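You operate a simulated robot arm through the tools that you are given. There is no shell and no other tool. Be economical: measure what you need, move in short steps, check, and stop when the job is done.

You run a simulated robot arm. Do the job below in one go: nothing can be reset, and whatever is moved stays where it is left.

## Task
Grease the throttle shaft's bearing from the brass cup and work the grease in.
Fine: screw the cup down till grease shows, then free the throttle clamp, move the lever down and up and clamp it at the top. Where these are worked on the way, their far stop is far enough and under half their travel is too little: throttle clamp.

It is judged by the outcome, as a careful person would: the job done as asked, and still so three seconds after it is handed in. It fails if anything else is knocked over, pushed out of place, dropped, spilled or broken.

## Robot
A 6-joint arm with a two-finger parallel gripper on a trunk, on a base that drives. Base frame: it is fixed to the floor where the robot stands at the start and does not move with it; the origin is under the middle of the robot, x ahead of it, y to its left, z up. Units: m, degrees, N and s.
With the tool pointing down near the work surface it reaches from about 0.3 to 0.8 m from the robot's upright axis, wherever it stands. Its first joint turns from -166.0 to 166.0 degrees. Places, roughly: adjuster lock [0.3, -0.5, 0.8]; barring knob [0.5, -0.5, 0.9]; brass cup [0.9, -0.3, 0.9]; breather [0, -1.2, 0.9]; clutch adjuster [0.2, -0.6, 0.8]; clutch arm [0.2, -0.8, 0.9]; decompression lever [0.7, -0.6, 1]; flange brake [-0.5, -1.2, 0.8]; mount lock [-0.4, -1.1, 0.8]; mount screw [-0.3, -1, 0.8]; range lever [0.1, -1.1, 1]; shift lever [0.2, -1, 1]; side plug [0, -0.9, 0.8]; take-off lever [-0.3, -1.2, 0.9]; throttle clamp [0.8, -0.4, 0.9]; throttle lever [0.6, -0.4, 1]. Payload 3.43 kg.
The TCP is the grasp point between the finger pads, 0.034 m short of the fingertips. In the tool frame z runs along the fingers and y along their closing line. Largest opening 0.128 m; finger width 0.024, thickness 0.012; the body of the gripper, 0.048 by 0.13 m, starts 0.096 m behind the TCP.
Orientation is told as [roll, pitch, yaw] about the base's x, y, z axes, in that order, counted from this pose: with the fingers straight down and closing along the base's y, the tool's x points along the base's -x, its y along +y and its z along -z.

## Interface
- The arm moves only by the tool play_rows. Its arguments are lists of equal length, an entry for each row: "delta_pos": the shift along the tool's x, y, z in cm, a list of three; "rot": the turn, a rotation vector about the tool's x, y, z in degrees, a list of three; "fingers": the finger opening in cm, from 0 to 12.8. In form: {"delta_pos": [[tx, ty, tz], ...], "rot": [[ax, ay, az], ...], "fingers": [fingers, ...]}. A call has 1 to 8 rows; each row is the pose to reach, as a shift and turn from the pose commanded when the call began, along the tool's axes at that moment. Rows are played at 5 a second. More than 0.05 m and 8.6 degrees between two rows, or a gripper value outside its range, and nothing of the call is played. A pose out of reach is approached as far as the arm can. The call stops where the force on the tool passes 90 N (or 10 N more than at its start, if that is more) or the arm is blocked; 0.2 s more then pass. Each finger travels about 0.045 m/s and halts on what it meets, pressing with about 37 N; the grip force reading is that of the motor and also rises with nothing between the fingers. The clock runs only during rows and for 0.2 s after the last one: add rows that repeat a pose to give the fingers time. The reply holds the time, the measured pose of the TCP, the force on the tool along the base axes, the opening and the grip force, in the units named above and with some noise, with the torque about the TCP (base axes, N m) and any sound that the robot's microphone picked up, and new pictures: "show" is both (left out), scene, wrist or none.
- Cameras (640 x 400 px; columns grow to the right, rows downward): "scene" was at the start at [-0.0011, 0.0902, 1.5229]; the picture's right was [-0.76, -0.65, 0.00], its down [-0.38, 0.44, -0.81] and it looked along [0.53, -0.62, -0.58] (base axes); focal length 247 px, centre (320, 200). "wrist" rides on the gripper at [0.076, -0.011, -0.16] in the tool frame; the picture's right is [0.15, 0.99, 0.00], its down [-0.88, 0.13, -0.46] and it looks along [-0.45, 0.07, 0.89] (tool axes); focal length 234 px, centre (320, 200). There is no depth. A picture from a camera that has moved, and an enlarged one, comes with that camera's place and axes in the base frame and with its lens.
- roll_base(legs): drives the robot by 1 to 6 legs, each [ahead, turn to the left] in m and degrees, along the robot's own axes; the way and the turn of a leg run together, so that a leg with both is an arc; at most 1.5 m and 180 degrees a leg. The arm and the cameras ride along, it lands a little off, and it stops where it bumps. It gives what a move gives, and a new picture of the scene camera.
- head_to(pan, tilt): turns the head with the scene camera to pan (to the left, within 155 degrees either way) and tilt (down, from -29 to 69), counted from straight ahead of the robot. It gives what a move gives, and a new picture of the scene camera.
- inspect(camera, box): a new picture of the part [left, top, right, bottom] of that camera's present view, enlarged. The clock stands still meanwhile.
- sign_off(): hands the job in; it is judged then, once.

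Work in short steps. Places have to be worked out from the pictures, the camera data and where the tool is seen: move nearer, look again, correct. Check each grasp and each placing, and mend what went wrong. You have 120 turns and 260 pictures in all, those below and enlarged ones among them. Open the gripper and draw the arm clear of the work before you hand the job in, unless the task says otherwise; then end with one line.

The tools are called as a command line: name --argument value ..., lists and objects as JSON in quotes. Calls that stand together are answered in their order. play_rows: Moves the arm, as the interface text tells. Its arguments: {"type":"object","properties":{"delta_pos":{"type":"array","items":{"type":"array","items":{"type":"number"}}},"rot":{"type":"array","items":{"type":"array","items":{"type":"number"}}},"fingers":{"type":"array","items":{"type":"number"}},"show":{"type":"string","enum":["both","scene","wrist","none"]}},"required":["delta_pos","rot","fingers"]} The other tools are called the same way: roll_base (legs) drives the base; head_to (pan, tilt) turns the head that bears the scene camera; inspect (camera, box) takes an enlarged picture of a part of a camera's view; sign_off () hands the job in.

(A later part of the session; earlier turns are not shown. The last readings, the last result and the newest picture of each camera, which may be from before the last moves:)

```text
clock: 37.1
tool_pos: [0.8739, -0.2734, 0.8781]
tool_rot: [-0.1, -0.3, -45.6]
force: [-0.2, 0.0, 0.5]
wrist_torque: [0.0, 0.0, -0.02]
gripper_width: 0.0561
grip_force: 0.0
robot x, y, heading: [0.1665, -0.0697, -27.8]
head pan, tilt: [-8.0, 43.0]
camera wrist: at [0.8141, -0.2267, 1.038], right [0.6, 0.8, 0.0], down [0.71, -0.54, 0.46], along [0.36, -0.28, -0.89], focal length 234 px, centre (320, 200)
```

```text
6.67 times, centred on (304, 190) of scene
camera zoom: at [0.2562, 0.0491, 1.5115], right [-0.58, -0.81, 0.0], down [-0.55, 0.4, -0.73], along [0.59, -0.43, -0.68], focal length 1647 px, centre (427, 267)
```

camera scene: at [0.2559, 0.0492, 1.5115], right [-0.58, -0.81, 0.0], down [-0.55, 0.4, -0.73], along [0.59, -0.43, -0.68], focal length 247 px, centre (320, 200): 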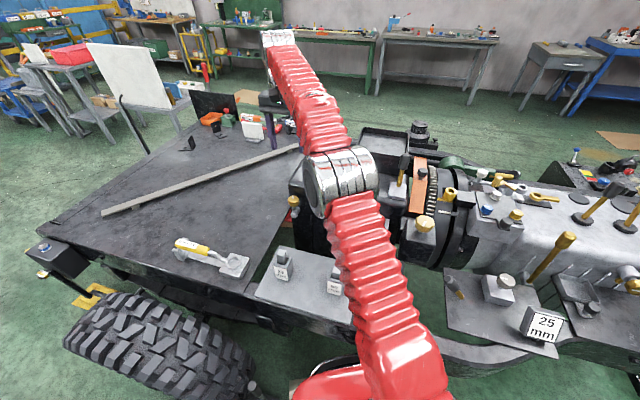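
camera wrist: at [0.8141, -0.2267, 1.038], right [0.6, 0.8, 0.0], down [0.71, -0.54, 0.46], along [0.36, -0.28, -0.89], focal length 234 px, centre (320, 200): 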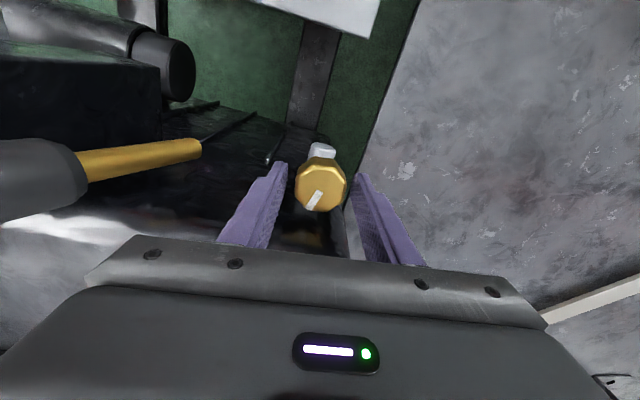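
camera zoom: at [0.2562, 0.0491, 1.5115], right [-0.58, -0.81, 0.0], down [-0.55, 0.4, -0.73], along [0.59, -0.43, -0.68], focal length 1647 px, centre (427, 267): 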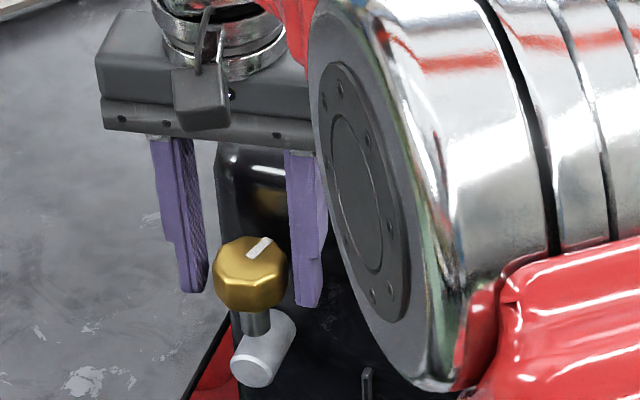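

The mark moved about 50° clockwise; no grease is visible yet. I regrip here and do the next stroke to about yaw -87.

play_rows --delta_pos '[[0, 0, 0], [0, 0, 0], [0, 0, 0], [0, 0, 0], [0, 0, 0], [0, 0, 0], [0, 0, 0], [0, 0, 0]]' --rot '[[0, 0, 0], [0, 0, 0], [0, 0, 0], [0, 0, 8.4], [0, 0, 16.8], [0, 0, 25.2], [0, 0, 33.6], [0, 0, 42]]' --fingers '[2.5, 2.5, 2.5, 2.5, 2.5, 2.5, 2.5, 2.5]' --show "none"

inspect --camera "scene" --box '[256, 160, 352, 220]'

```text
clock: 39.0
tool_pos: [0.8745, -0.2707, 0.8784]
tool_rot: [0.1, -0.3, -87.6]
force: [10.6, 16.4, -0.8]
wrist_torque: [-0.53, -0.12, 0.53]
gripper_width: 0.041
grip_force: 25.0
robot x, y, heading: [0.1661, -0.0683, -27.8]
head pan, tilt: [-8.0, 43.0]
```

```text
6.67 times, centred on (304, 190) of scene
camera zoom: at [0.2565, 0.0494, 1.5115], right [-0.58, -0.81, 0.0], down [-0.55, 0.4, -0.73], along [0.59, -0.43, -0.68], focal length 1647 px, centre (427, 267)
```

zoom: 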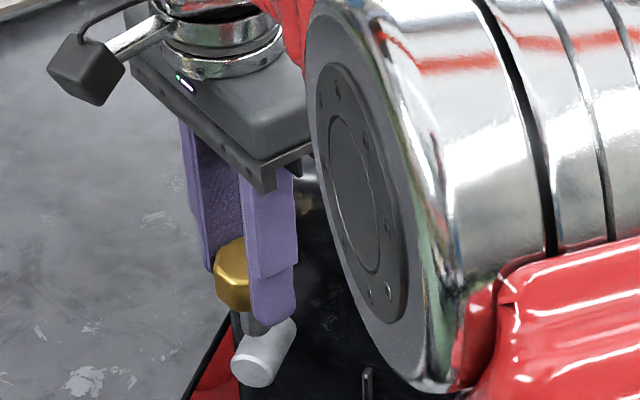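

Stroke done. I open, turn back and close again in one go.

play_rows --delta_pos '[[0, 0, 0], [0, 0, 0], [0, 0, 0], [0, 0, 0], [0, 0, 0], [0, 0, 0], [0, 0, 0]]' --rot '[[0, 0, -2], [0, 0, -10], [0, 0, -18.5], [0, 0, -27], [0, 0, -35.5], [0, 0, -44], [0, 0, -46]]' --fingers '[5.4, 5.4, 5.4, 5.4, 5.4, 5.4, 5.4]' --show "none"

inspect --camera "scene" --box '[280, 175, 328, 205]'

play_rows --delta_pos '[[0, 0, 0], [0, 0, 0], [0, 0, 0], [0, 0, 0], [0, 0, 0], [0, 0, 0], [0, 0, 0], [0, 0, 0]]' --rot '[[0, 0, 0], [0, 0, 0], [0, 0, 0], [0, 0, 8.5], [0, 0, 17], [0, 0, 25.5], [0, 0, 34], [0, 0, 42.5]]' --fingers '[2.5, 2.5, 2.5, 2.5, 2.5, 2.5, 2.5, 2.5]' --show "none"

play_rows --delta_pos '[[0, 0, 0], [0, 0, 0], [0, 0, 0], [0, 0, 0], [0, 0, 0], [0, 0, 0], [0, 0, 0]]' --rot '[[0, 0, -2], [0, 0, -10], [0, 0, -18.5], [0, 0, -27], [0, 0, -35.5], [0, 0, -42.5], [0, 0, -42.5]]' --fingers '[5.4, 5.4, 5.4, 5.4, 5.4, 5.4, 5.4]' --show "none"

inspect --camera "scene" --box '[280, 175, 328, 205]'

```text
clock: 40.5
tool_pos: [0.8743, -0.2729, 0.8782]
tool_rot: [-0.1, -0.4, -41.5]
force: [0.6, 0.5, -1.8]
wrist_torque: [0.0, -0.01, 0.01]
gripper_width: 0.0541
grip_force: 0.0
robot x, y, heading: [0.1666, -0.0673, -27.6]
head pan, tilt: [-8.0, 43.0]
```

```text
13.33 times, centred on (304, 190) of scene
camera zoom: at [0.2562, 0.0491, 1.5115], right [-0.58, -0.81, 0.0], down [-0.55, 0.4, -0.73], along [0.59, -0.43, -0.68], focal length 3295 px, centre (533, 333)
```

zoom: 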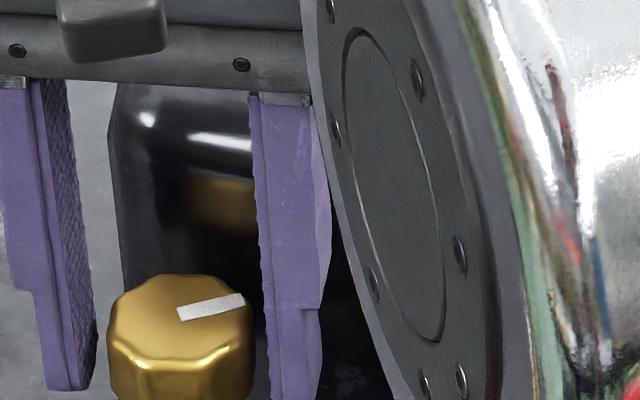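

```text
clock: 42.4
tool_pos: [0.876, -0.2729, 0.8785]
tool_rot: [0.0, -0.2, -84.4]
force: [5.8, 3.9, 2.0]
wrist_torque: [0.38, 0.53, 0.37]
gripper_width: 0.0417
grip_force: 44.8
robot x, y, heading: [0.1612, -0.0698, -28.1]
head pan, tilt: [-8.0, 43.0]
```

```text
clock: 44.0
tool_pos: [0.875, -0.2741, 0.8783]
tool_rot: [-0.1, -0.2, -41.6]
force: [-0.2, 0.6, -0.1]
wrist_torque: [0.01, -0.02, 0.0]
gripper_width: 0.054
grip_force: 0.0
robot x, y, heading: [0.1675, -0.0678, -28.0]
head pan, tilt: [-8.0, 43.0]
```

```text
13.33 times, centred on (304, 190) of scene
camera zoom: at [0.2562, 0.0491, 1.5115], right [-0.58, -0.81, 0.0], down [-0.55, 0.4, -0.73], along [0.59, -0.43, -0.68], focal length 3295 px, centre (533, 333)
```

zoom: 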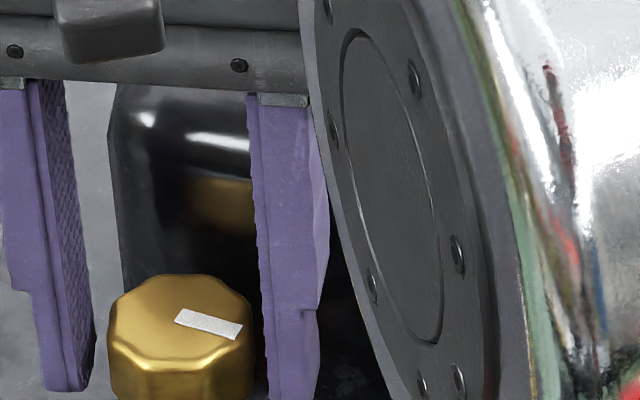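

Each cycle gives about 42°, and the total is now about 135° with no grease seen. I continue, watching the bearing lower down.

play_rows --delta_pos '[[0, 0, 0], [0, 0, 0], [0, 0, 0], [0, 0, 0], [0, 0, 0], [0, 0, 0], [0, 0, 0], [0, 0, 0]]' --rot '[[0, 0, 0], [0, 0, 0], [0, 0, 0], [0, 0, 8.5], [0, 0, 17], [0, 0, 25.5], [0, 0, 34], [0, 0, 42.5]]' --fingers '[2.5, 2.5, 2.5, 2.5, 2.5, 2.5, 2.5, 2.5]' --show "none"

play_rows --delta_pos '[[0, 0, 0], [0, 0, 0], [0, 0, 0], [0, 0, 0], [0, 0, 0], [0, 0, 0], [0, 0, 0]]' --rot '[[0, 0, -2], [0, 0, -10], [0, 0, -18.5], [0, 0, -27], [0, 0, -35.5], [0, 0, -42.5], [0, 0, -42.5]]' --fingers '[5.4, 5.4, 5.4, 5.4, 5.4, 5.4, 5.4]' --show "none"

inspect --camera "scene" --box '[272, 190, 336, 230]'

play_rows --delta_pos '[[0, 0, 0], [0, 0, 0], [0, 0, 0], [0, 0, 0], [0, 0, 0], [0, 0, 0], [0, 0, 0], [0, 0, 0]]' --rot '[[0, 0, 0], [0, 0, 0], [0, 0, 0], [0, 0, 8.5], [0, 0, 17], [0, 0, 25.5], [0, 0, 34], [0, 0, 42.5]]' --fingers '[2.5, 2.5, 2.5, 2.5, 2.5, 2.5, 2.5, 2.5]' --show "none"

play_rows --delta_pos '[[0, 0, 0], [0, 0, 0], [0, 0, 0], [0, 0, 0], [0, 0, 0], [0, 0, 0], [0, 0, 0]]' --rot '[[0, 0, -2], [0, 0, -10], [0, 0, -18.5], [0, 0, -27], [0, 0, -35.5], [0, 0, -42.5], [0, 0, -42.5]]' --fingers '[5.4, 5.4, 5.4, 5.4, 5.4, 5.4, 5.4]' --show "wrist"

inspect --camera "scene" --box '[272, 190, 336, 230]'

```text
clock: 45.8
tool_pos: [0.8753, -0.2724, 0.8791]
tool_rot: [0.1, -0.2, -84.2]
force: [4.6, 6.0, -1.4]
wrist_torque: [-0.49, 0.11, 0.05]
gripper_width: 0.0401
grip_force: 44.4
robot x, y, heading: [0.1679, -0.0696, -27.8]
head pan, tilt: [-8.0, 43.0]
```

```text
clock: 47.4
tool_pos: [0.8729, -0.2726, 0.8785]
tool_rot: [-0.1, -0.2, -41.7]
force: [-0.1, -0.7, 0.2]
wrist_torque: [0.05, -0.02, 0.0]
gripper_width: 0.0542
grip_force: 0.1
robot x, y, heading: [0.1648, -0.0712, -27.8]
head pan, tilt: [-8.0, 43.0]
```

```text
10.00 times, centred on (304, 210) of scene
camera zoom: at [0.2562, 0.0491, 1.5115], right [-0.58, -0.81, 0.0], down [-0.55, 0.4, -0.73], along [0.59, -0.43, -0.68], focal length 2471 px, centre (480, 100)
```

zoom: 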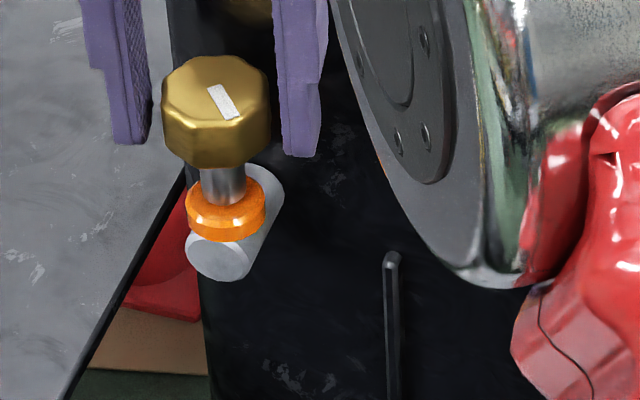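

```text
clock: 49.1
tool_pos: [0.8748, -0.2719, 0.8776]
tool_rot: [0.2, -0.3, -84.3]
force: [18.2, 11.2, -3.3]
wrist_torque: [-0.35, 0.1, 0.08]
gripper_width: 0.0415
grip_force: 45.1
robot x, y, heading: [0.1669, -0.072, -27.8]
head pan, tilt: [-8.0, 43.0]
```

```text
clock: 50.8
tool_pos: [0.8752, -0.2722, 0.8794]
tool_rot: [-0.1, -0.2, -41.6]
force: [0.0, 0.6, 0.2]
wrist_torque: [0.0, 0.0, 0.01]
gripper_width: 0.0541
grip_force: 0.1
robot x, y, heading: [0.1635, -0.064, -27.8]
head pan, tilt: [-8.0, 43.0]
camera wrist: at [0.8116, -0.2308, 1.0381], right [0.55, 0.84, 0.0], down [0.74, -0.48, 0.46], along [0.38, -0.25, -0.89], focal length 234 px, centre (320, 200)
```

wrist: 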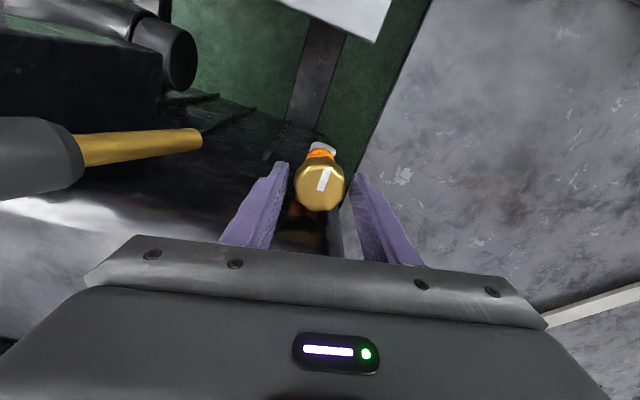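

```text
10.00 times, centred on (304, 210) of scene
camera zoom: at [0.2562, 0.0491, 1.5115], right [-0.58, -0.81, 0.0], down [-0.55, 0.4, -0.73], along [0.59, -0.43, -0.68], focal length 2471 px, centre (480, 100)
```

zoom: 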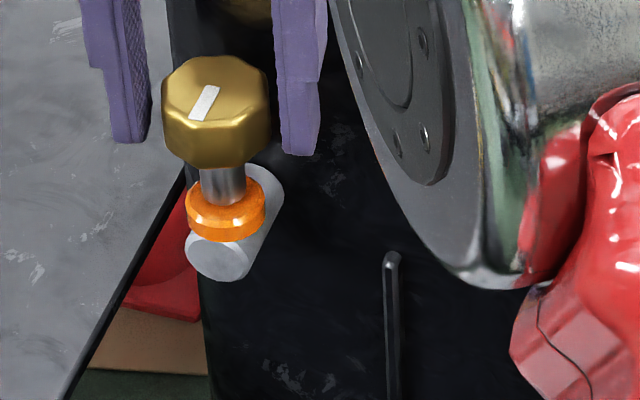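

A ring of orange grease now shows round the bearing, so I stop screwing. I lift straight up and look at the clamp.

play_rows --delta_pos '[[0, 0, -1], [0, 0, -5], [0, 0, -9], [0, 0, -13], [0, 0, -17], [0, 0, -21], [0, -4.5, -23], [0, -9, -24]]' --rot '[[0, 0, 0], [0, 0, 0], [0, 0, 0], [0, 0, 0], [0, 0, 0], [0, 0, 2], [0, 0, 5], [0, 0, 7]]' --fingers '[5.6, 5.6, 5.6, 5.6, 5.6, 5.6, 5.6, 5.6]' --show "wrist"

inspect --camera "scene" --box '[272, 160, 368, 220]'

inspect --camera "wrist" --box '[220, 80, 420, 205]'

```text
clock: 52.5
tool_pos: [0.8137, -0.3418, 1.1175]
tool_rot: [0.0, -0.2, -48.7]
force: [-0.6, -1.0, 0.4]
wrist_torque: [0.0, 0.01, -0.01]
gripper_width: 0.0563
grip_force: 0.1
robot x, y, heading: [0.1669, -0.066, -27.5]
head pan, tilt: [-8.0, 43.0]
camera wrist: at [0.7574, -0.2922, 1.2776], right [0.65, 0.76, 0.0], down [0.68, -0.57, 0.46], along [0.35, -0.3, -0.89], focal length 234 px, centre (320, 200)
```

wrist: 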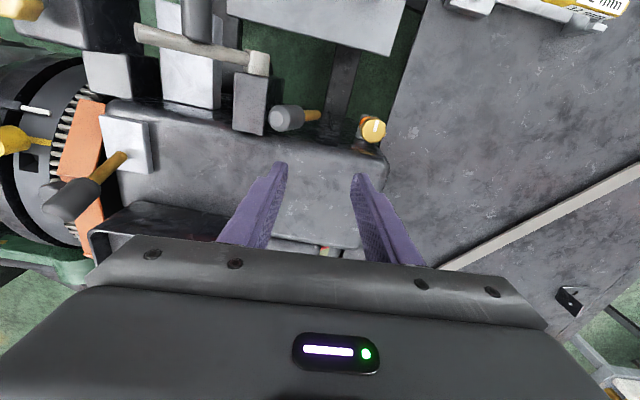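

```text
6.67 times, centred on (320, 190) of scene
camera zoom: at [0.2563, 0.049, 1.5115], right [-0.58, -0.81, 0.0], down [-0.55, 0.4, -0.73], along [0.59, -0.43, -0.68], focal length 1647 px, centre (320, 267)
```

zoom: 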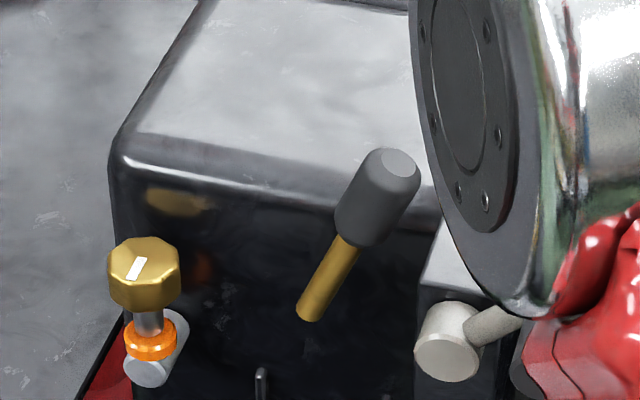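

```text
3.20 times, centred on (320, 142) of wrist
camera zoom: at [0.7574, -0.2922, 1.2776], right [0.65, 0.76, 0.0], down [0.68, -0.57, 0.46], along [0.35, -0.3, -0.89], focal length 749 px, centre (320, 384)
```

zoom: 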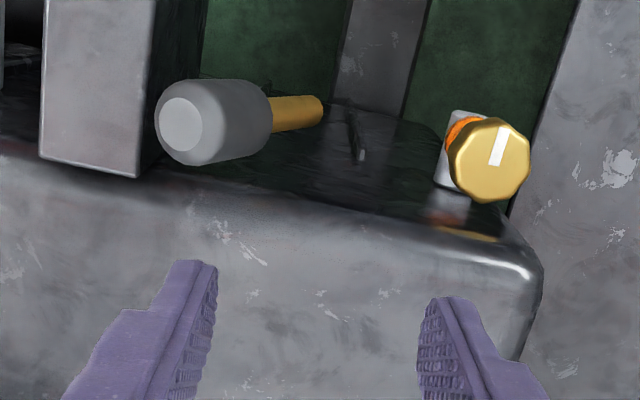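

I measure the clamp's grip end at about (0.756,-0.362,0.98) and its pivot at (0.799,-0.333,0.856). It leans towards the throttle bracket, so it should free by swinging towards the cup. I straddle its top with 6 cm open fingers.

play_rows --delta_pos '[[1, -2.5, 0], [2.3, -5.1, 2], [2.3, -5.1, 6], [2.3, -5.1, 7.5]]' --rot '[[0, 0, 0], [0, 0, 0], [0, 0, 0], [0, 0, 0]]' --fingers '[6, 6, 6, 6]' --show "wrist"

inspect --camera "wrist" --box '[220, 80, 420, 205]'

inspect --camera "scene" --box '[272, 150, 368, 210]'

```text
clock: 53.5
tool_pos: [0.7613, -0.3549, 1.0445]
tool_rot: [-0.1, -0.3, -48.6]
force: [-0.6, -0.1, 0.3]
wrist_torque: [0.01, 0.02, -0.03]
gripper_width: 0.0601
grip_force: 0.0
robot x, y, heading: [0.1654, -0.0718, -27.9]
head pan, tilt: [-8.0, 43.0]
camera wrist: at [0.7032, -0.3051, 1.204], right [0.65, 0.76, 0.0], down [0.68, -0.57, 0.46], along [0.35, -0.3, -0.89], focal length 234 px, centre (320, 200)
```

wrist: 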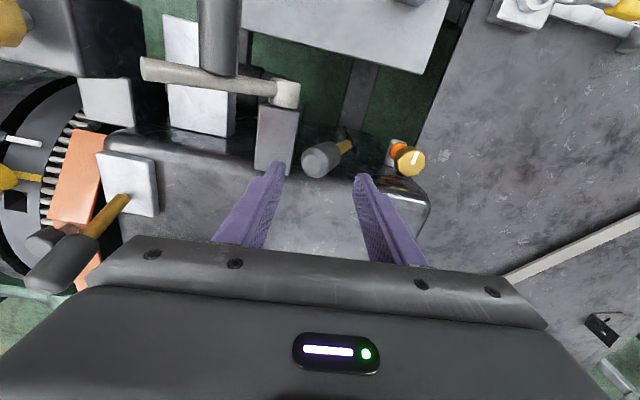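

```text
3.20 times, centred on (320, 142) of wrist
camera zoom: at [0.7032, -0.3051, 1.204], right [0.65, 0.76, 0.0], down [0.68, -0.57, 0.46], along [0.35, -0.3, -0.89], focal length 749 px, centre (320, 384)
```

zoom: 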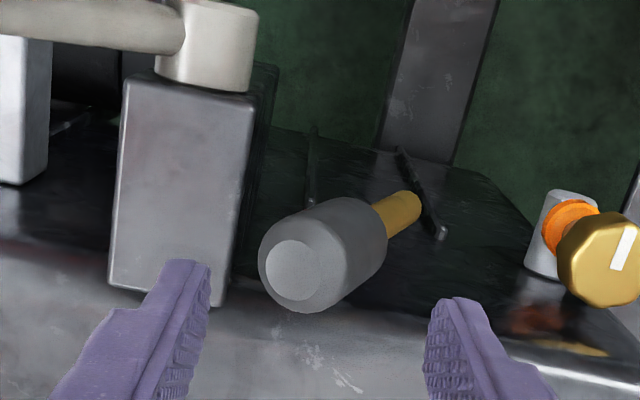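

```text
6.67 times, centred on (320, 180) of scene
camera zoom: at [0.256, 0.0492, 1.5115], right [-0.58, -0.81, 0.0], down [-0.55, 0.4, -0.73], along [0.59, -0.43, -0.68], focal length 1647 px, centre (320, 333)
```

zoom: 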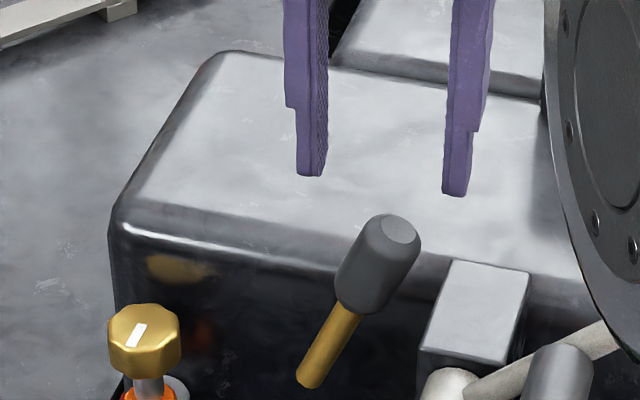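

The fingers are centred over the grip and clear of the bracket top (about 0.935). I descend to z of about 1.0, with the tips at 0.965.

play_rows --delta_pos '[[0, 0, 2.2], [0, 0, 4.4]]' --rot '[[0, 0, 0], [0, 0, 0]]' --fingers '[6, 6]' --show "none"

inspect --camera "scene" --box '[272, 150, 368, 210]'

inspect --camera "wrist" --box '[220, 80, 420, 205]'

```text
clock: 54.1
tool_pos: [0.7602, -0.3563, 0.9994]
tool_rot: [0.0, -0.3, -48.7]
force: [-0.2, 0.1, -0.6]
wrist_torque: [0.01, -0.01, -0.01]
gripper_width: 0.06
grip_force: 0.0
robot x, y, heading: [0.168, -0.0708, -28.0]
head pan, tilt: [-8.0, 43.0]
```

```text
6.67 times, centred on (320, 180) of scene
camera zoom: at [0.256, 0.0492, 1.5115], right [-0.58, -0.81, 0.0], down [-0.55, 0.4, -0.73], along [0.59, -0.43, -0.68], focal length 1647 px, centre (320, 333)
```

zoom: 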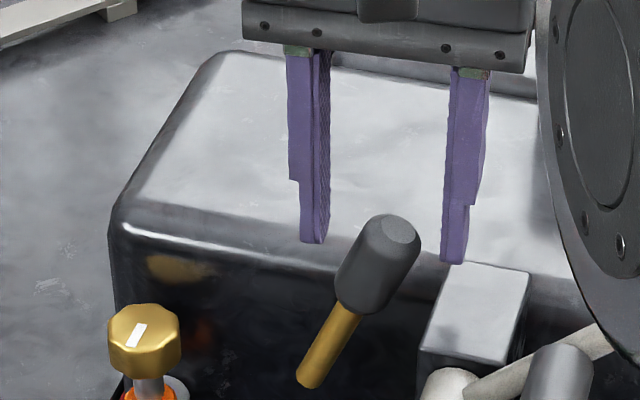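

```text
3.20 times, centred on (320, 142) of wrist
camera zoom: at [0.7031, -0.3065, 1.1599], right [0.65, 0.76, 0.0], down [0.68, -0.57, 0.46], along [0.35, -0.3, -0.89], focal length 749 px, centre (320, 384)
```

zoom: 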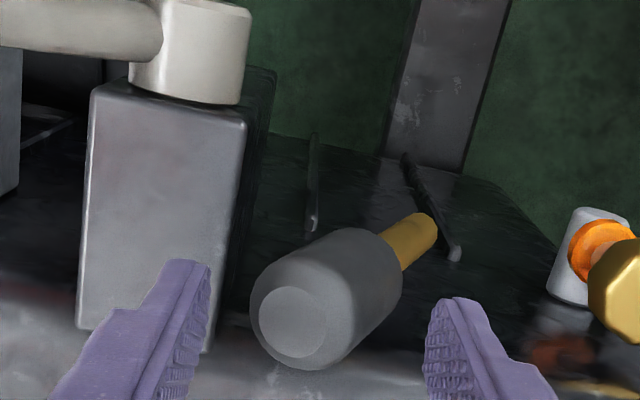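

The fingers straddle the grip. I go 8 mm lower, narrow the opening to 4 cm, and push towards the cup (+y tool).

play_rows --delta_pos '[[0, 0, 0.8], [0, 0, 0.8], [0, 1, 0.8], [0, 2, 0.8], [0, 3, 0.8], [0, 4, 0.8]]' --rot '[[0, 0, 0], [0, 0, 0], [0, 0, 0], [0, 0, 0], [0, 0, 0], [0, 0, 0]]' --fingers '[4.2, 4.2, 4.2, 4.2, 4.2, 4.2]' --show "none"

inspect --camera "scene" --box '[272, 150, 368, 210]'

```text
clock: 55.5
tool_pos: [0.7912, -0.3288, 0.9914]
tool_rot: [-0.1, -0.2, -48.6]
force: [0.0, -0.5, 0.0]
wrist_torque: [0.02, 0.0, -0.02]
gripper_width: 0.0425
grip_force: 0.3
robot x, y, heading: [0.1669, -0.0671, -27.9]
head pan, tilt: [-8.0, 43.0]
```

```text
6.67 times, centred on (320, 180) of scene
camera zoom: at [0.2561, 0.0491, 1.5115], right [-0.58, -0.81, 0.0], down [-0.55, 0.4, -0.73], along [0.59, -0.43, -0.68], focal length 1647 px, centre (320, 333)
```

zoom: 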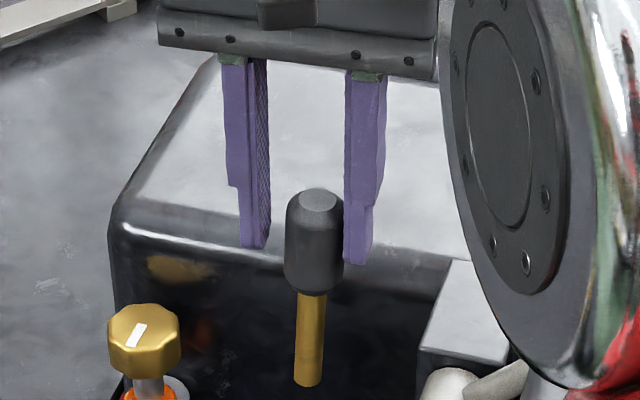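

It moves freely and is now about vertical. I continue towards its far stop.

play_rows --delta_pos '[[0, 1, 0], [0, 2, 0], [0, 3, 0.2], [0, 4, 0.5], [0, 5, 0.8], [0, 6, 1.2]]' --rot '[[0, 0, 0], [0, 0, 0], [0, 0, 0], [0, 0, 0], [0, 0, 0], [0, 0, 0]]' --fingers '[4.2, 4.2, 4.2, 4.2, 4.2, 4.2]' --show "none"

inspect --camera "scene" --box '[272, 150, 368, 210]'

```text
clock: 57.0
tool_pos: [0.8324, -0.2932, 0.984]
tool_rot: [-0.2, -0.5, -48.8]
force: [-38.5, -24.2, 39.8]
wrist_torque: [-1.78, 2.25, -0.49]
gripper_width: 0.0676
grip_force: 22.3
robot x, y, heading: [0.1662, -0.0712, -27.7]
head pan, tilt: [-8.0, 43.0]
```

```text
6.67 times, centred on (320, 180) of scene
camera zoom: at [0.2535, 0.0493, 1.5117], right [-0.59, -0.81, 0.0], down [-0.55, 0.4, -0.73], along [0.59, -0.43, -0.68], focal length 1647 px, centre (320, 333)
```

zoom: 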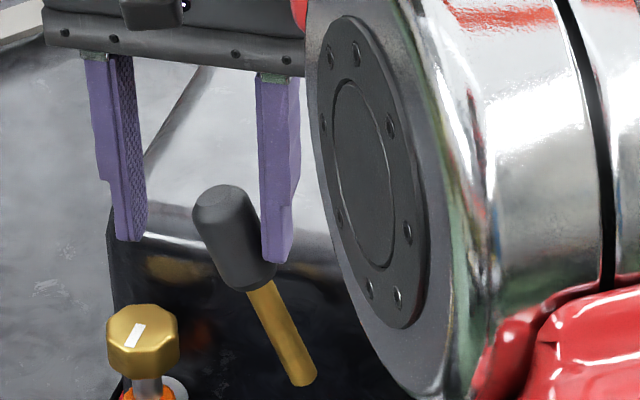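

The clamp is against its far stop, and the fingers were pushed open with about 45 N, so it's freed. I back off, lift clear and look at the lever.

play_rows --delta_pos '[[0, -1.2, -0.5], [0, -1, -4], [0, -1, -8], [0, -3, -10], [1, -7, -11], [3, -11, -11], [5, -15, -11]]' --rot '[[0, 0, 0], [0, 0, 0], [0, 0, 0], [0, 0, 0], [0, 0, 0], [0, 0, 0], [0, 0, 0]]' --fingers '[6.5, 6.5, 6.5, 6.5, 6.5, 6.5, 6.5]' --show "wrist"

inspect --camera "scene" --box '[280, 160, 376, 220]'

inspect --camera "wrist" --box '[180, 50, 420, 200]'

```text
clock: 58.5
tool_pos: [0.6894, -0.3526, 1.0867]
tool_rot: [-0.1, -0.2, -48.7]
force: [-0.5, 0.4, -0.5]
wrist_torque: [0.02, 0.02, 0.02]
gripper_width: 0.0651
grip_force: 0.2
robot x, y, heading: [0.1655, -0.0702, -27.7]
head pan, tilt: [-8.0, 43.0]
camera wrist: at [0.6325, -0.3029, 1.2477], right [0.65, 0.76, 0.0], down [0.68, -0.57, 0.46], along [0.35, -0.3, -0.89], focal length 234 px, centre (320, 200)
```

wrist: 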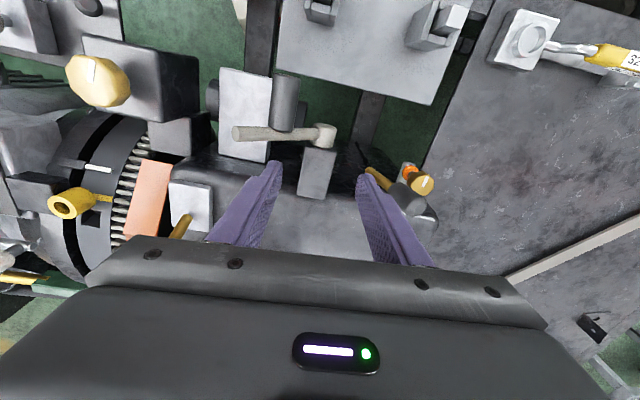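

```text
6.67 times, centred on (328, 190) of scene
camera zoom: at [0.2562, 0.049, 1.5115], right [-0.58, -0.81, 0.0], down [-0.55, 0.4, -0.73], along [0.59, -0.43, -0.68], focal length 1647 px, centre (267, 267)
```

zoom: 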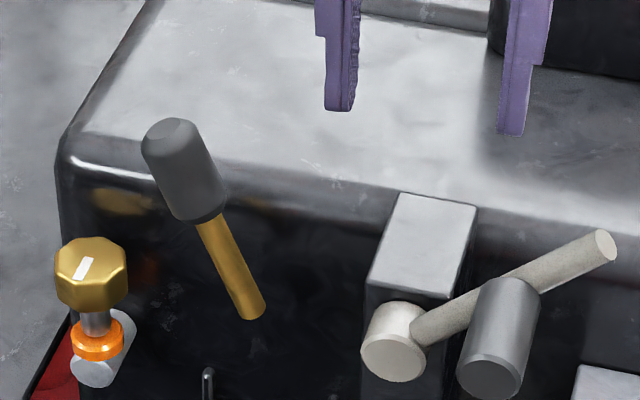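

```text
2.67 times, centred on (300, 125) of wrist
camera zoom: at [0.6325, -0.3029, 1.2477], right [0.65, 0.76, 0.0], down [0.68, -0.57, 0.46], along [0.35, -0.3, -0.89], focal length 624 px, centre (373, 400)
```

zoom: 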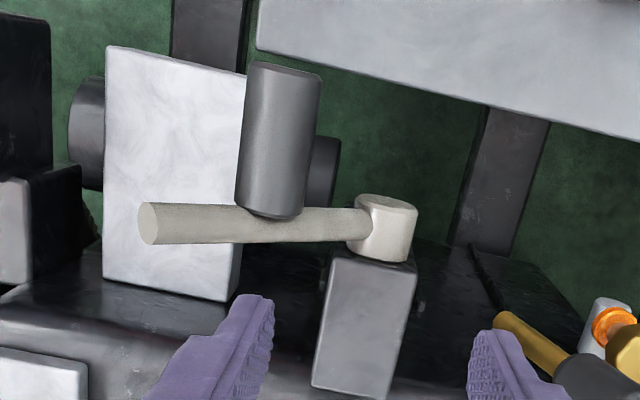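

The clamp stays freed. I put the lever grip at about s=0.238, n=0.67, z=0.971 in the wall frame, i.e. (0.621,-0.345). I move above it with the fingers open 6.5 cm and lower partway.

play_rows --delta_pos '[[2.5, -2.3, 0], [5.1, -4.7, 1], [5.1, -4.7, 4], [5.1, -4.7, 5.5]]' --rot '[[0, 0, 0], [0, 0, 0], [0, 0, 0], [0, 0, 0]]' --fingers '[6.5, 6.5, 6.5, 6.5]' --show "wrist"

inspect --camera "scene" --box '[300, 165, 396, 225]'

inspect --camera "wrist" --box '[220, 80, 420, 205]'

```text
clock: 59.5
tool_pos: [0.6207, -0.3468, 1.0333]
tool_rot: [-0.1, -0.3, -48.5]
force: [-0.4, 0.1, 0.3]
wrist_torque: [-0.03, 0.02, 0.03]
gripper_width: 0.0652
grip_force: 0.0
robot x, y, heading: [0.1676, -0.0727, -27.9]
head pan, tilt: [-8.0, 43.0]
camera wrist: at [0.563, -0.2962, 1.1937], right [0.65, 0.76, 0.0], down [0.68, -0.57, 0.46], along [0.35, -0.3, -0.89], focal length 234 px, centre (320, 200)
```

wrist: 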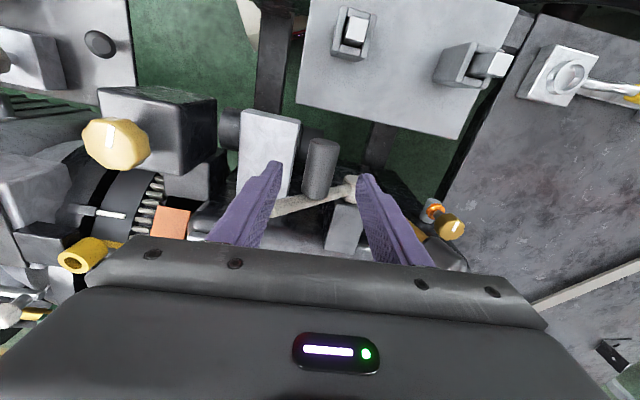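

```text
6.67 times, centred on (348, 195) of scene
camera zoom: at [0.2558, 0.0493, 1.5115], right [-0.58, -0.81, 0.0], down [-0.55, 0.4, -0.73], along [0.59, -0.43, -0.68], focal length 1647 px, centre (133, 233)
```

zoom: 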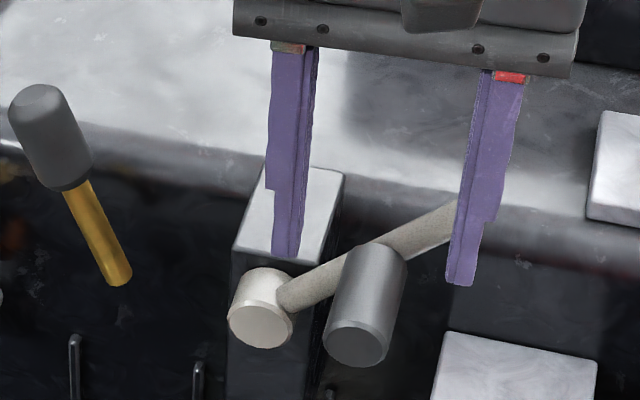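

```text
3.20 times, centred on (320, 142) of wrist
camera zoom: at [0.563, -0.2962, 1.1937], right [0.65, 0.76, 0.0], down [0.68, -0.57, 0.46], along [0.35, -0.3, -0.89], focal length 749 px, centre (320, 384)
```

zoom: 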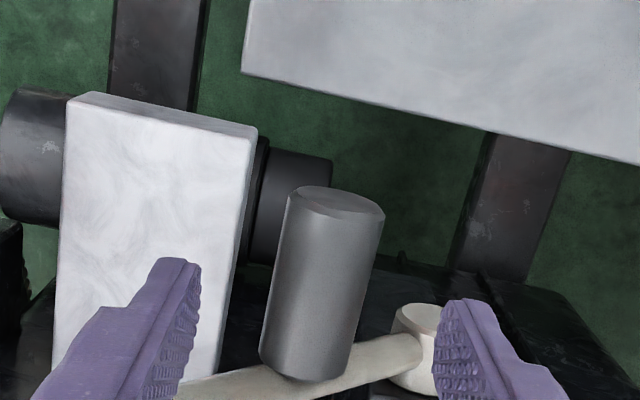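

Both views agree on the alignment to within a few millimetres. I shift 3 mm towards the hub, descend to z=0.988 and close.

play_rows --delta_pos '[[0, 0.3, 2.2], [0, 0.3, 4.5], [0, 0.3, 4.5], [0, 0.3, 4.5], [0, 0.3, 4.5]]' --rot '[[0, 0, 0], [0, 0, 0], [0, 0, 0], [0, 0, 0], [0, 0, 0]]' --fingers '[6.5, 6.5, 4.5, 3.6, 2.5]' --show "none"

inspect --camera "scene" --box '[300, 165, 396, 225]'

```text
clock: 60.8
tool_pos: [0.6224, -0.3449, 0.989]
tool_rot: [-0.2, -0.4, -48.7]
force: [-9.4, -7.5, 6.4]
wrist_torque: [-0.28, 0.36, -0.44]
gripper_width: 0.0315
grip_force: 24.4
robot x, y, heading: [0.1625, -0.0712, -28.0]
head pan, tilt: [-8.0, 43.0]
```

```text
6.67 times, centred on (348, 195) of scene
camera zoom: at [0.2554, 0.0491, 1.5116], right [-0.58, -0.81, 0.0], down [-0.55, 0.4, -0.73], along [0.59, -0.43, -0.68], focal length 1647 px, centre (133, 233)
```

zoom: 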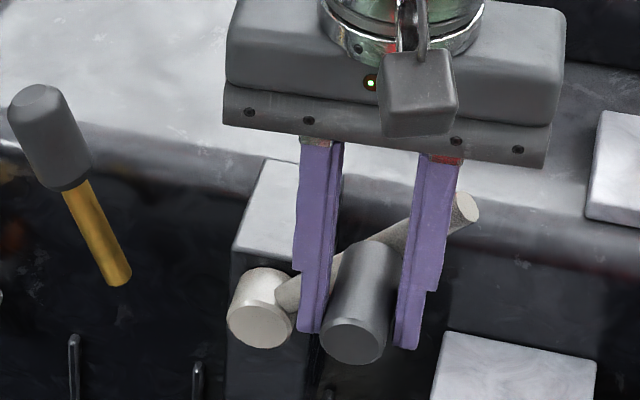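

The lever grip is held: 31.5 mm, nearly balanced. I swing it down along its arc, radius about 8 cm around the hub, as a first half.

play_rows --delta_pos '[[0, -0.75, 0.75], [0, -1.4, 1.5], [0, -1.9, 2.4], [0, -2.3, 3.4], [0, -2.6, 4.4], [0, -2.8, 5.4]]' --rot '[[0, 0, 0], [0, 0, 0], [0, 0, 0], [0, 0, 0], [0, 0, 0], [0, 0, 0]]' --fingers '[2.5, 2.5, 2.5, 2.5, 2.5, 2.5]' --show "none"

inspect --camera "scene" --box '[300, 170, 396, 230]'

```text
clock: 62.1
tool_pos: [0.6041, -0.3601, 0.9368]
tool_rot: [0.0, -0.3, -48.7]
force: [21.2, 25.3, 5.7]
wrist_torque: [0.77, -0.67, -1.03]
gripper_width: 0.0314
grip_force: 44.8
robot x, y, heading: [0.1656, -0.0662, -27.9]
head pan, tilt: [-8.0, 43.0]
```

```text
6.67 times, centred on (348, 200) of scene
camera zoom: at [0.2564, 0.0498, 1.5114], right [-0.58, -0.81, 0.0], down [-0.55, 0.4, -0.73], along [0.59, -0.43, -0.68], focal length 1647 px, centre (133, 200)
```

zoom: 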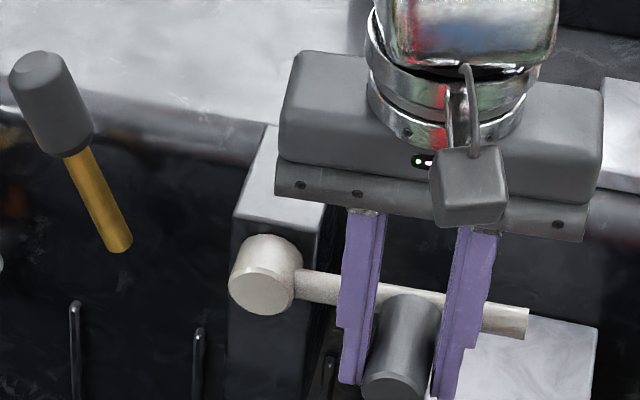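

The lever follows; it's about level, with a 33 N pull towards the hub. I tighten the radius by 5 mm and continue down.

play_rows --delta_pos '[[0, 0.4, 0], [0, 0.45, 1], [0, 0.6, 2], [0, 0.9, 3], [0, 1.2, 4], [0, 1.7, 5], [0, 2.2, 5.8]]' --rot '[[0, 0, 0], [0, 0, 0], [0, 0, 0], [0, 0, 0], [0, 0, 0], [0, 0, 0], [0, 0, 0]]' --fingers '[2.5, 2.5, 2.5, 2.5, 2.5, 2.5, 2.5]' --show "none"

inspect --camera "scene" --box '[300, 180, 396, 240]'

```text
clock: 63.8
tool_pos: [0.6153, -0.3486, 0.8787]
tool_rot: [-0.2, -0.3, -48.7]
force: [-42.5, -37.2, 21.6]
wrist_torque: [0.28, -0.38, -0.71]
gripper_width: 0.0577
grip_force: 28.7
robot x, y, heading: [0.1674, -0.0684, -27.7]
head pan, tilt: [-8.0, 43.0]
```

```text
6.67 times, centred on (348, 210) of scene
camera zoom: at [0.2542, 0.0488, 1.5117], right [-0.59, -0.81, 0.0], down [-0.55, 0.4, -0.73], along [0.59, -0.43, -0.68], focal length 1647 px, centre (133, 133)
```

zoom: 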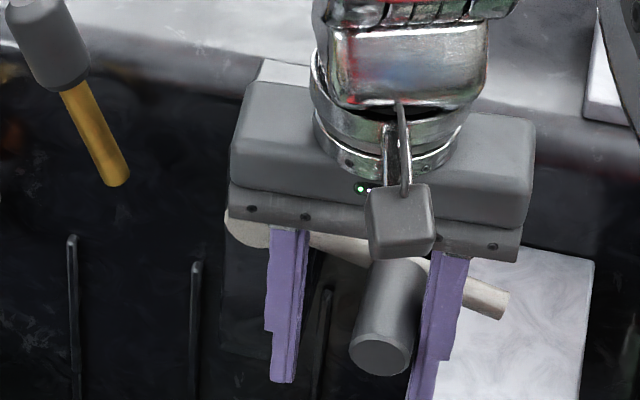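

The fingers slipped down past the grip and are pushing radially; the lever is now about 10° below level. I ease the load, rise so the fingertips are above the grip and push down with closed fingers to find its lower stop.

play_rows --delta_pos '[[0, -1.5, 0], [0, -1.5, 0], [0, -1.5, -3], [0, -1.5, -7], [0, -1.5, -9], [0, -1.5, -9]]' --rot '[[0, 0, 0], [0, 0, 0], [0, 0, 0], [0, 0, 0], [0, 0, 0], [0, 0, 0]]' --fingers '[6.2, 6.2, 6.2, 6.2, 6.2, 0.5]' --show "none"

inspect --camera "scene" --box '[300, 170, 396, 230]'

inspect --camera "wrist" --box '[220, 80, 420, 205]'

```text
clock: 65.2
tool_pos: [0.6061, -0.3576, 0.9685]
tool_rot: [-0.1, -0.3, -48.7]
force: [0.0, -0.4, 0.2]
wrist_torque: [0.03, 0.0, 0.0]
gripper_width: 0.0272
grip_force: 0.1
robot x, y, heading: [0.1699, -0.0701, -27.7]
head pan, tilt: [-8.0, 43.0]
```

```text
6.67 times, centred on (348, 200) of scene
camera zoom: at [0.2559, 0.0492, 1.5115], right [-0.58, -0.81, 0.0], down [-0.55, 0.4, -0.73], along [0.59, -0.43, -0.68], focal length 1647 px, centre (133, 200)
```

zoom: 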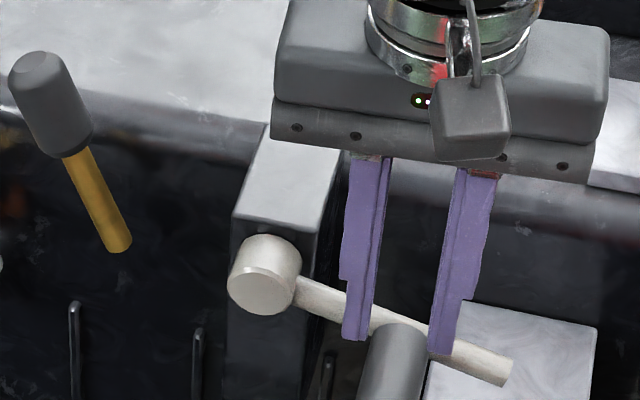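

```text
3.20 times, centred on (320, 142) of wrist
camera zoom: at [0.5484, -0.308, 1.1273], right [0.65, 0.76, 0.0], down [0.68, -0.57, 0.46], along [0.35, -0.3, -0.89], focal length 749 px, centre (320, 384)
```

zoom: 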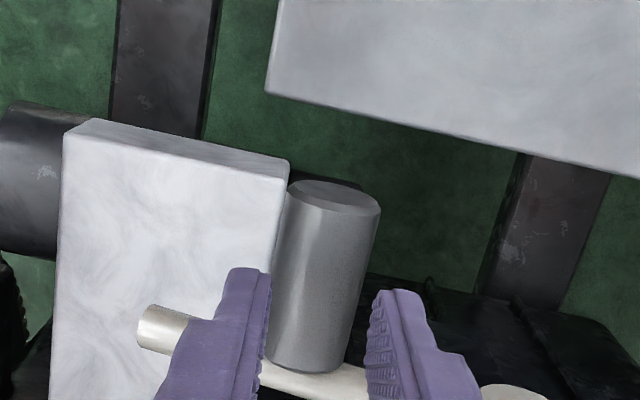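

The lever sits about 17° below level. I press down on its grip with closed fingers, gently, to find the lower stop.

play_rows --delta_pos '[[0, 0, 0], [0, 0, 1.5], [0, 0, 3], [0, 0.1, 3.6], [0, 0.2, 4.2], [0, 0.3, 4.8]]' --rot '[[0, 0, 0], [0, 0, 0], [0, 0, 0], [0, 0, 0], [0, 0, 0], [0, 0, 0]]' --fingers '[0.5, 0.5, 0.5, 0.5, 0.5, 0.5]' --show "none"

inspect --camera "scene" --box '[300, 170, 396, 230]'

```text
clock: 66.5
tool_pos: [0.6057, -0.3595, 0.9199]
tool_rot: [-0.4, -0.4, -48.7]
force: [-44.1, -41.2, 37.3]
wrist_torque: [-1.29, 1.16, -1.0]
gripper_width: 0.0311
grip_force: 44.7
robot x, y, heading: [0.1633, -0.0686, -27.6]
head pan, tilt: [-8.0, 43.0]
```

```text
6.67 times, centred on (348, 200) of scene
camera zoom: at [0.2537, 0.0489, 1.5117], right [-0.59, -0.81, 0.0], down [-0.55, 0.4, -0.73], along [0.59, -0.43, -0.68], focal length 1647 px, centre (133, 200)
```

zoom: 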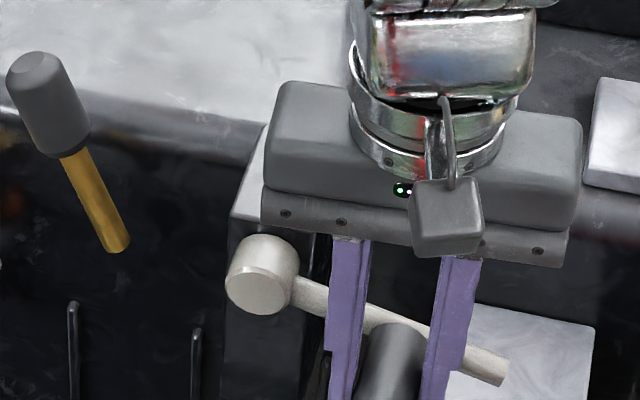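

The fingers caught the grip instead (31 mm, held), with a side load. I relieve that sideways, then press a little further down.

play_rows --delta_pos '[[0, -0.6, 0], [0, -0.8, 0], [0, -0.8, 0]]' --rot '[[0, 0, 0], [0, 0, 0], [0, 0, 0]]' --fingers '[0.5, 0.5, 0.5]' --show "none"

play_rows --delta_pos '[[0, 0, 0.4], [0, 0, 0.8]]' --rot '[[0, 0, 0], [0, 0, 0]]' --fingers '[0.5, 0.5]' --show "none"

inspect --camera "scene" --box '[300, 170, 396, 230]'

```text
clock: 67.3
tool_pos: [0.6048, -0.3578, 0.9194]
tool_rot: [0.2, -0.3, -48.7]
force: [7.5, 17.1, 26.8]
wrist_torque: [-0.07, -0.54, -0.99]
gripper_width: 0.031
grip_force: 44.2
robot x, y, heading: [0.1652, -0.0724, -27.9]
head pan, tilt: [-8.0, 43.0]
```

```text
clock: 68.0
tool_pos: [0.6059, -0.3579, 0.9126]
tool_rot: [0.0, -0.5, -48.6]
force: [23.1, 24.9, 37.0]
wrist_torque: [0.6, -0.42, -1.05]
gripper_width: 0.0314
grip_force: 44.8
robot x, y, heading: [0.1713, -0.0677, -27.9]
head pan, tilt: [-8.0, 43.0]
```

```text
6.67 times, centred on (348, 200) of scene
camera zoom: at [0.2557, 0.0502, 1.5114], right [-0.58, -0.81, 0.0], down [-0.55, 0.4, -0.73], along [0.59, -0.43, -0.68], focal length 1647 px, centre (133, 200)
```

zoom: 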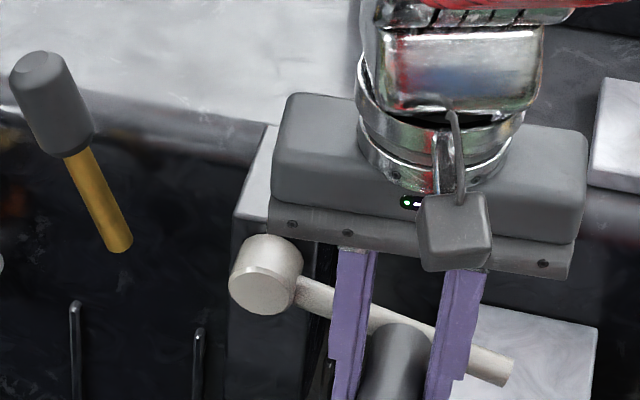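

The tool slid about 7 mm against about 37 N while the lever stayed put, so it's at its lower stop. I regrip slightly deeper before swinging it back up.

play_rows --delta_pos '[[0, 0.4, 0], [0, 0.4, 0], [0, 0.4, 1.3], [0, 0.4, 1.3], [0, 0.4, 1.3], [0, 0.4, 1.3]]' --rot '[[0, 0, 0], [0, 0, 0], [0, 0, 0], [0, 0, 0], [0, 0, 0], [0, 0, 0]]' --fingers '[4.5, 4.5, 4.5, 2.5, 2.5, 2.5]' --show "none"

play_rows --delta_pos '[[0, -0.2, -1.2], [0, -0.4, -2.4], [0, -0.2, -3.7], [0, 0.1, -5], [0, 0.6, -6.2], [0, 1.2, -7.1]]' --rot '[[0, 0, 0], [0, 0, 0], [0, 0, 0], [0, 0, 0], [0, 0, 0], [0, 0, 0]]' --fingers '[2.5, 2.5, 2.5, 2.5, 2.5, 2.5]' --show "none"

inspect --camera "scene" --box '[300, 165, 396, 225]'

```text
clock: 69.3
tool_pos: [0.6059, -0.359, 0.8973]
tool_rot: [-0.2, -0.1, -48.6]
force: [-17.4, -15.3, -5.7]
wrist_torque: [-0.45, -0.13, -0.81]
gripper_width: 0.0317
grip_force: 45.3
robot x, y, heading: [0.1646, -0.069, -27.8]
head pan, tilt: [-8.0, 43.0]
```

```text
clock: 70.8
tool_pos: [0.616, -0.3511, 0.9696]
tool_rot: [-0.1, -0.5, -48.6]
force: [-11.7, -14.1, 7.4]
wrist_torque: [-0.3, 0.2, -0.17]
gripper_width: 0.035
grip_force: 8.4
robot x, y, heading: [0.1652, -0.0725, -27.9]
head pan, tilt: [-8.0, 43.0]
```

```text
6.67 times, centred on (348, 195) of scene
camera zoom: at [0.2555, 0.0489, 1.5116], right [-0.59, -0.81, 0.0], down [-0.55, 0.4, -0.73], along [0.59, -0.43, -0.68], focal length 1647 px, centre (133, 233)
```

zoom: 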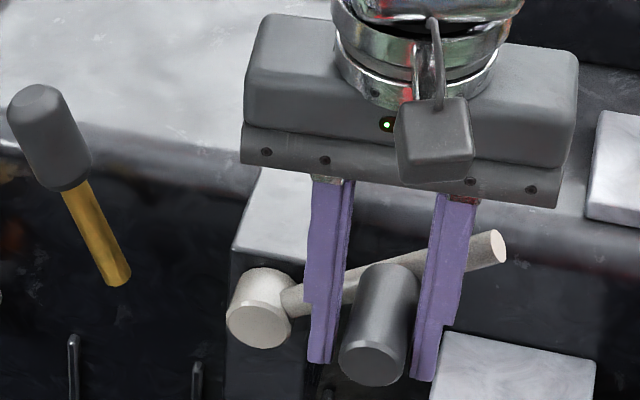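

The lever is at about 30°, with the grip loosening slightly. I re-centre by -4 mm, retighten and continue up.

play_rows --delta_pos '[[0, -0.5, 0], [0, -0.5, 0], [0, -0.5, 0], [0, -0.1, -0.7], [0, 0.4, -1.3], [0, 0.9, -1.9]]' --rot '[[0, 0, 0], [0, 0, 0], [0, 0, 0], [0, 0, 0], [0, 0, 0], [0, 0, 0]]' --fingers '[2.5, 2.5, 2.5, 2.5, 2.5, 2.5]' --show "none"

inspect --camera "scene" --box '[300, 160, 396, 220]'

```text
clock: 72.2
tool_pos: [0.624, -0.3414, 0.9871]
tool_rot: [-0.1, -0.1, -48.6]
force: [21.7, 1.8, -31.0]
wrist_torque: [0.02, -0.04, -0.94]
gripper_width: 0.0313
grip_force: 44.7
robot x, y, heading: [0.1656, -0.0659, -27.8]
head pan, tilt: [-8.0, 43.0]
```

```text
6.67 times, centred on (348, 190) of scene
camera zoom: at [0.2575, 0.0487, 1.5115], right [-0.58, -0.81, 0.0], down [-0.55, 0.4, -0.73], along [0.59, -0.43, -0.68], focal length 1647 px, centre (133, 267)
```

zoom: 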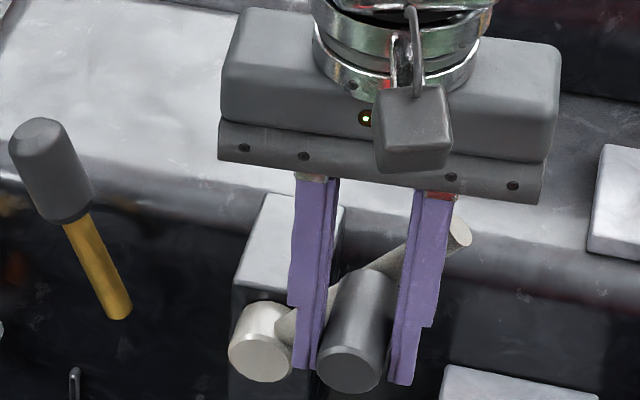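

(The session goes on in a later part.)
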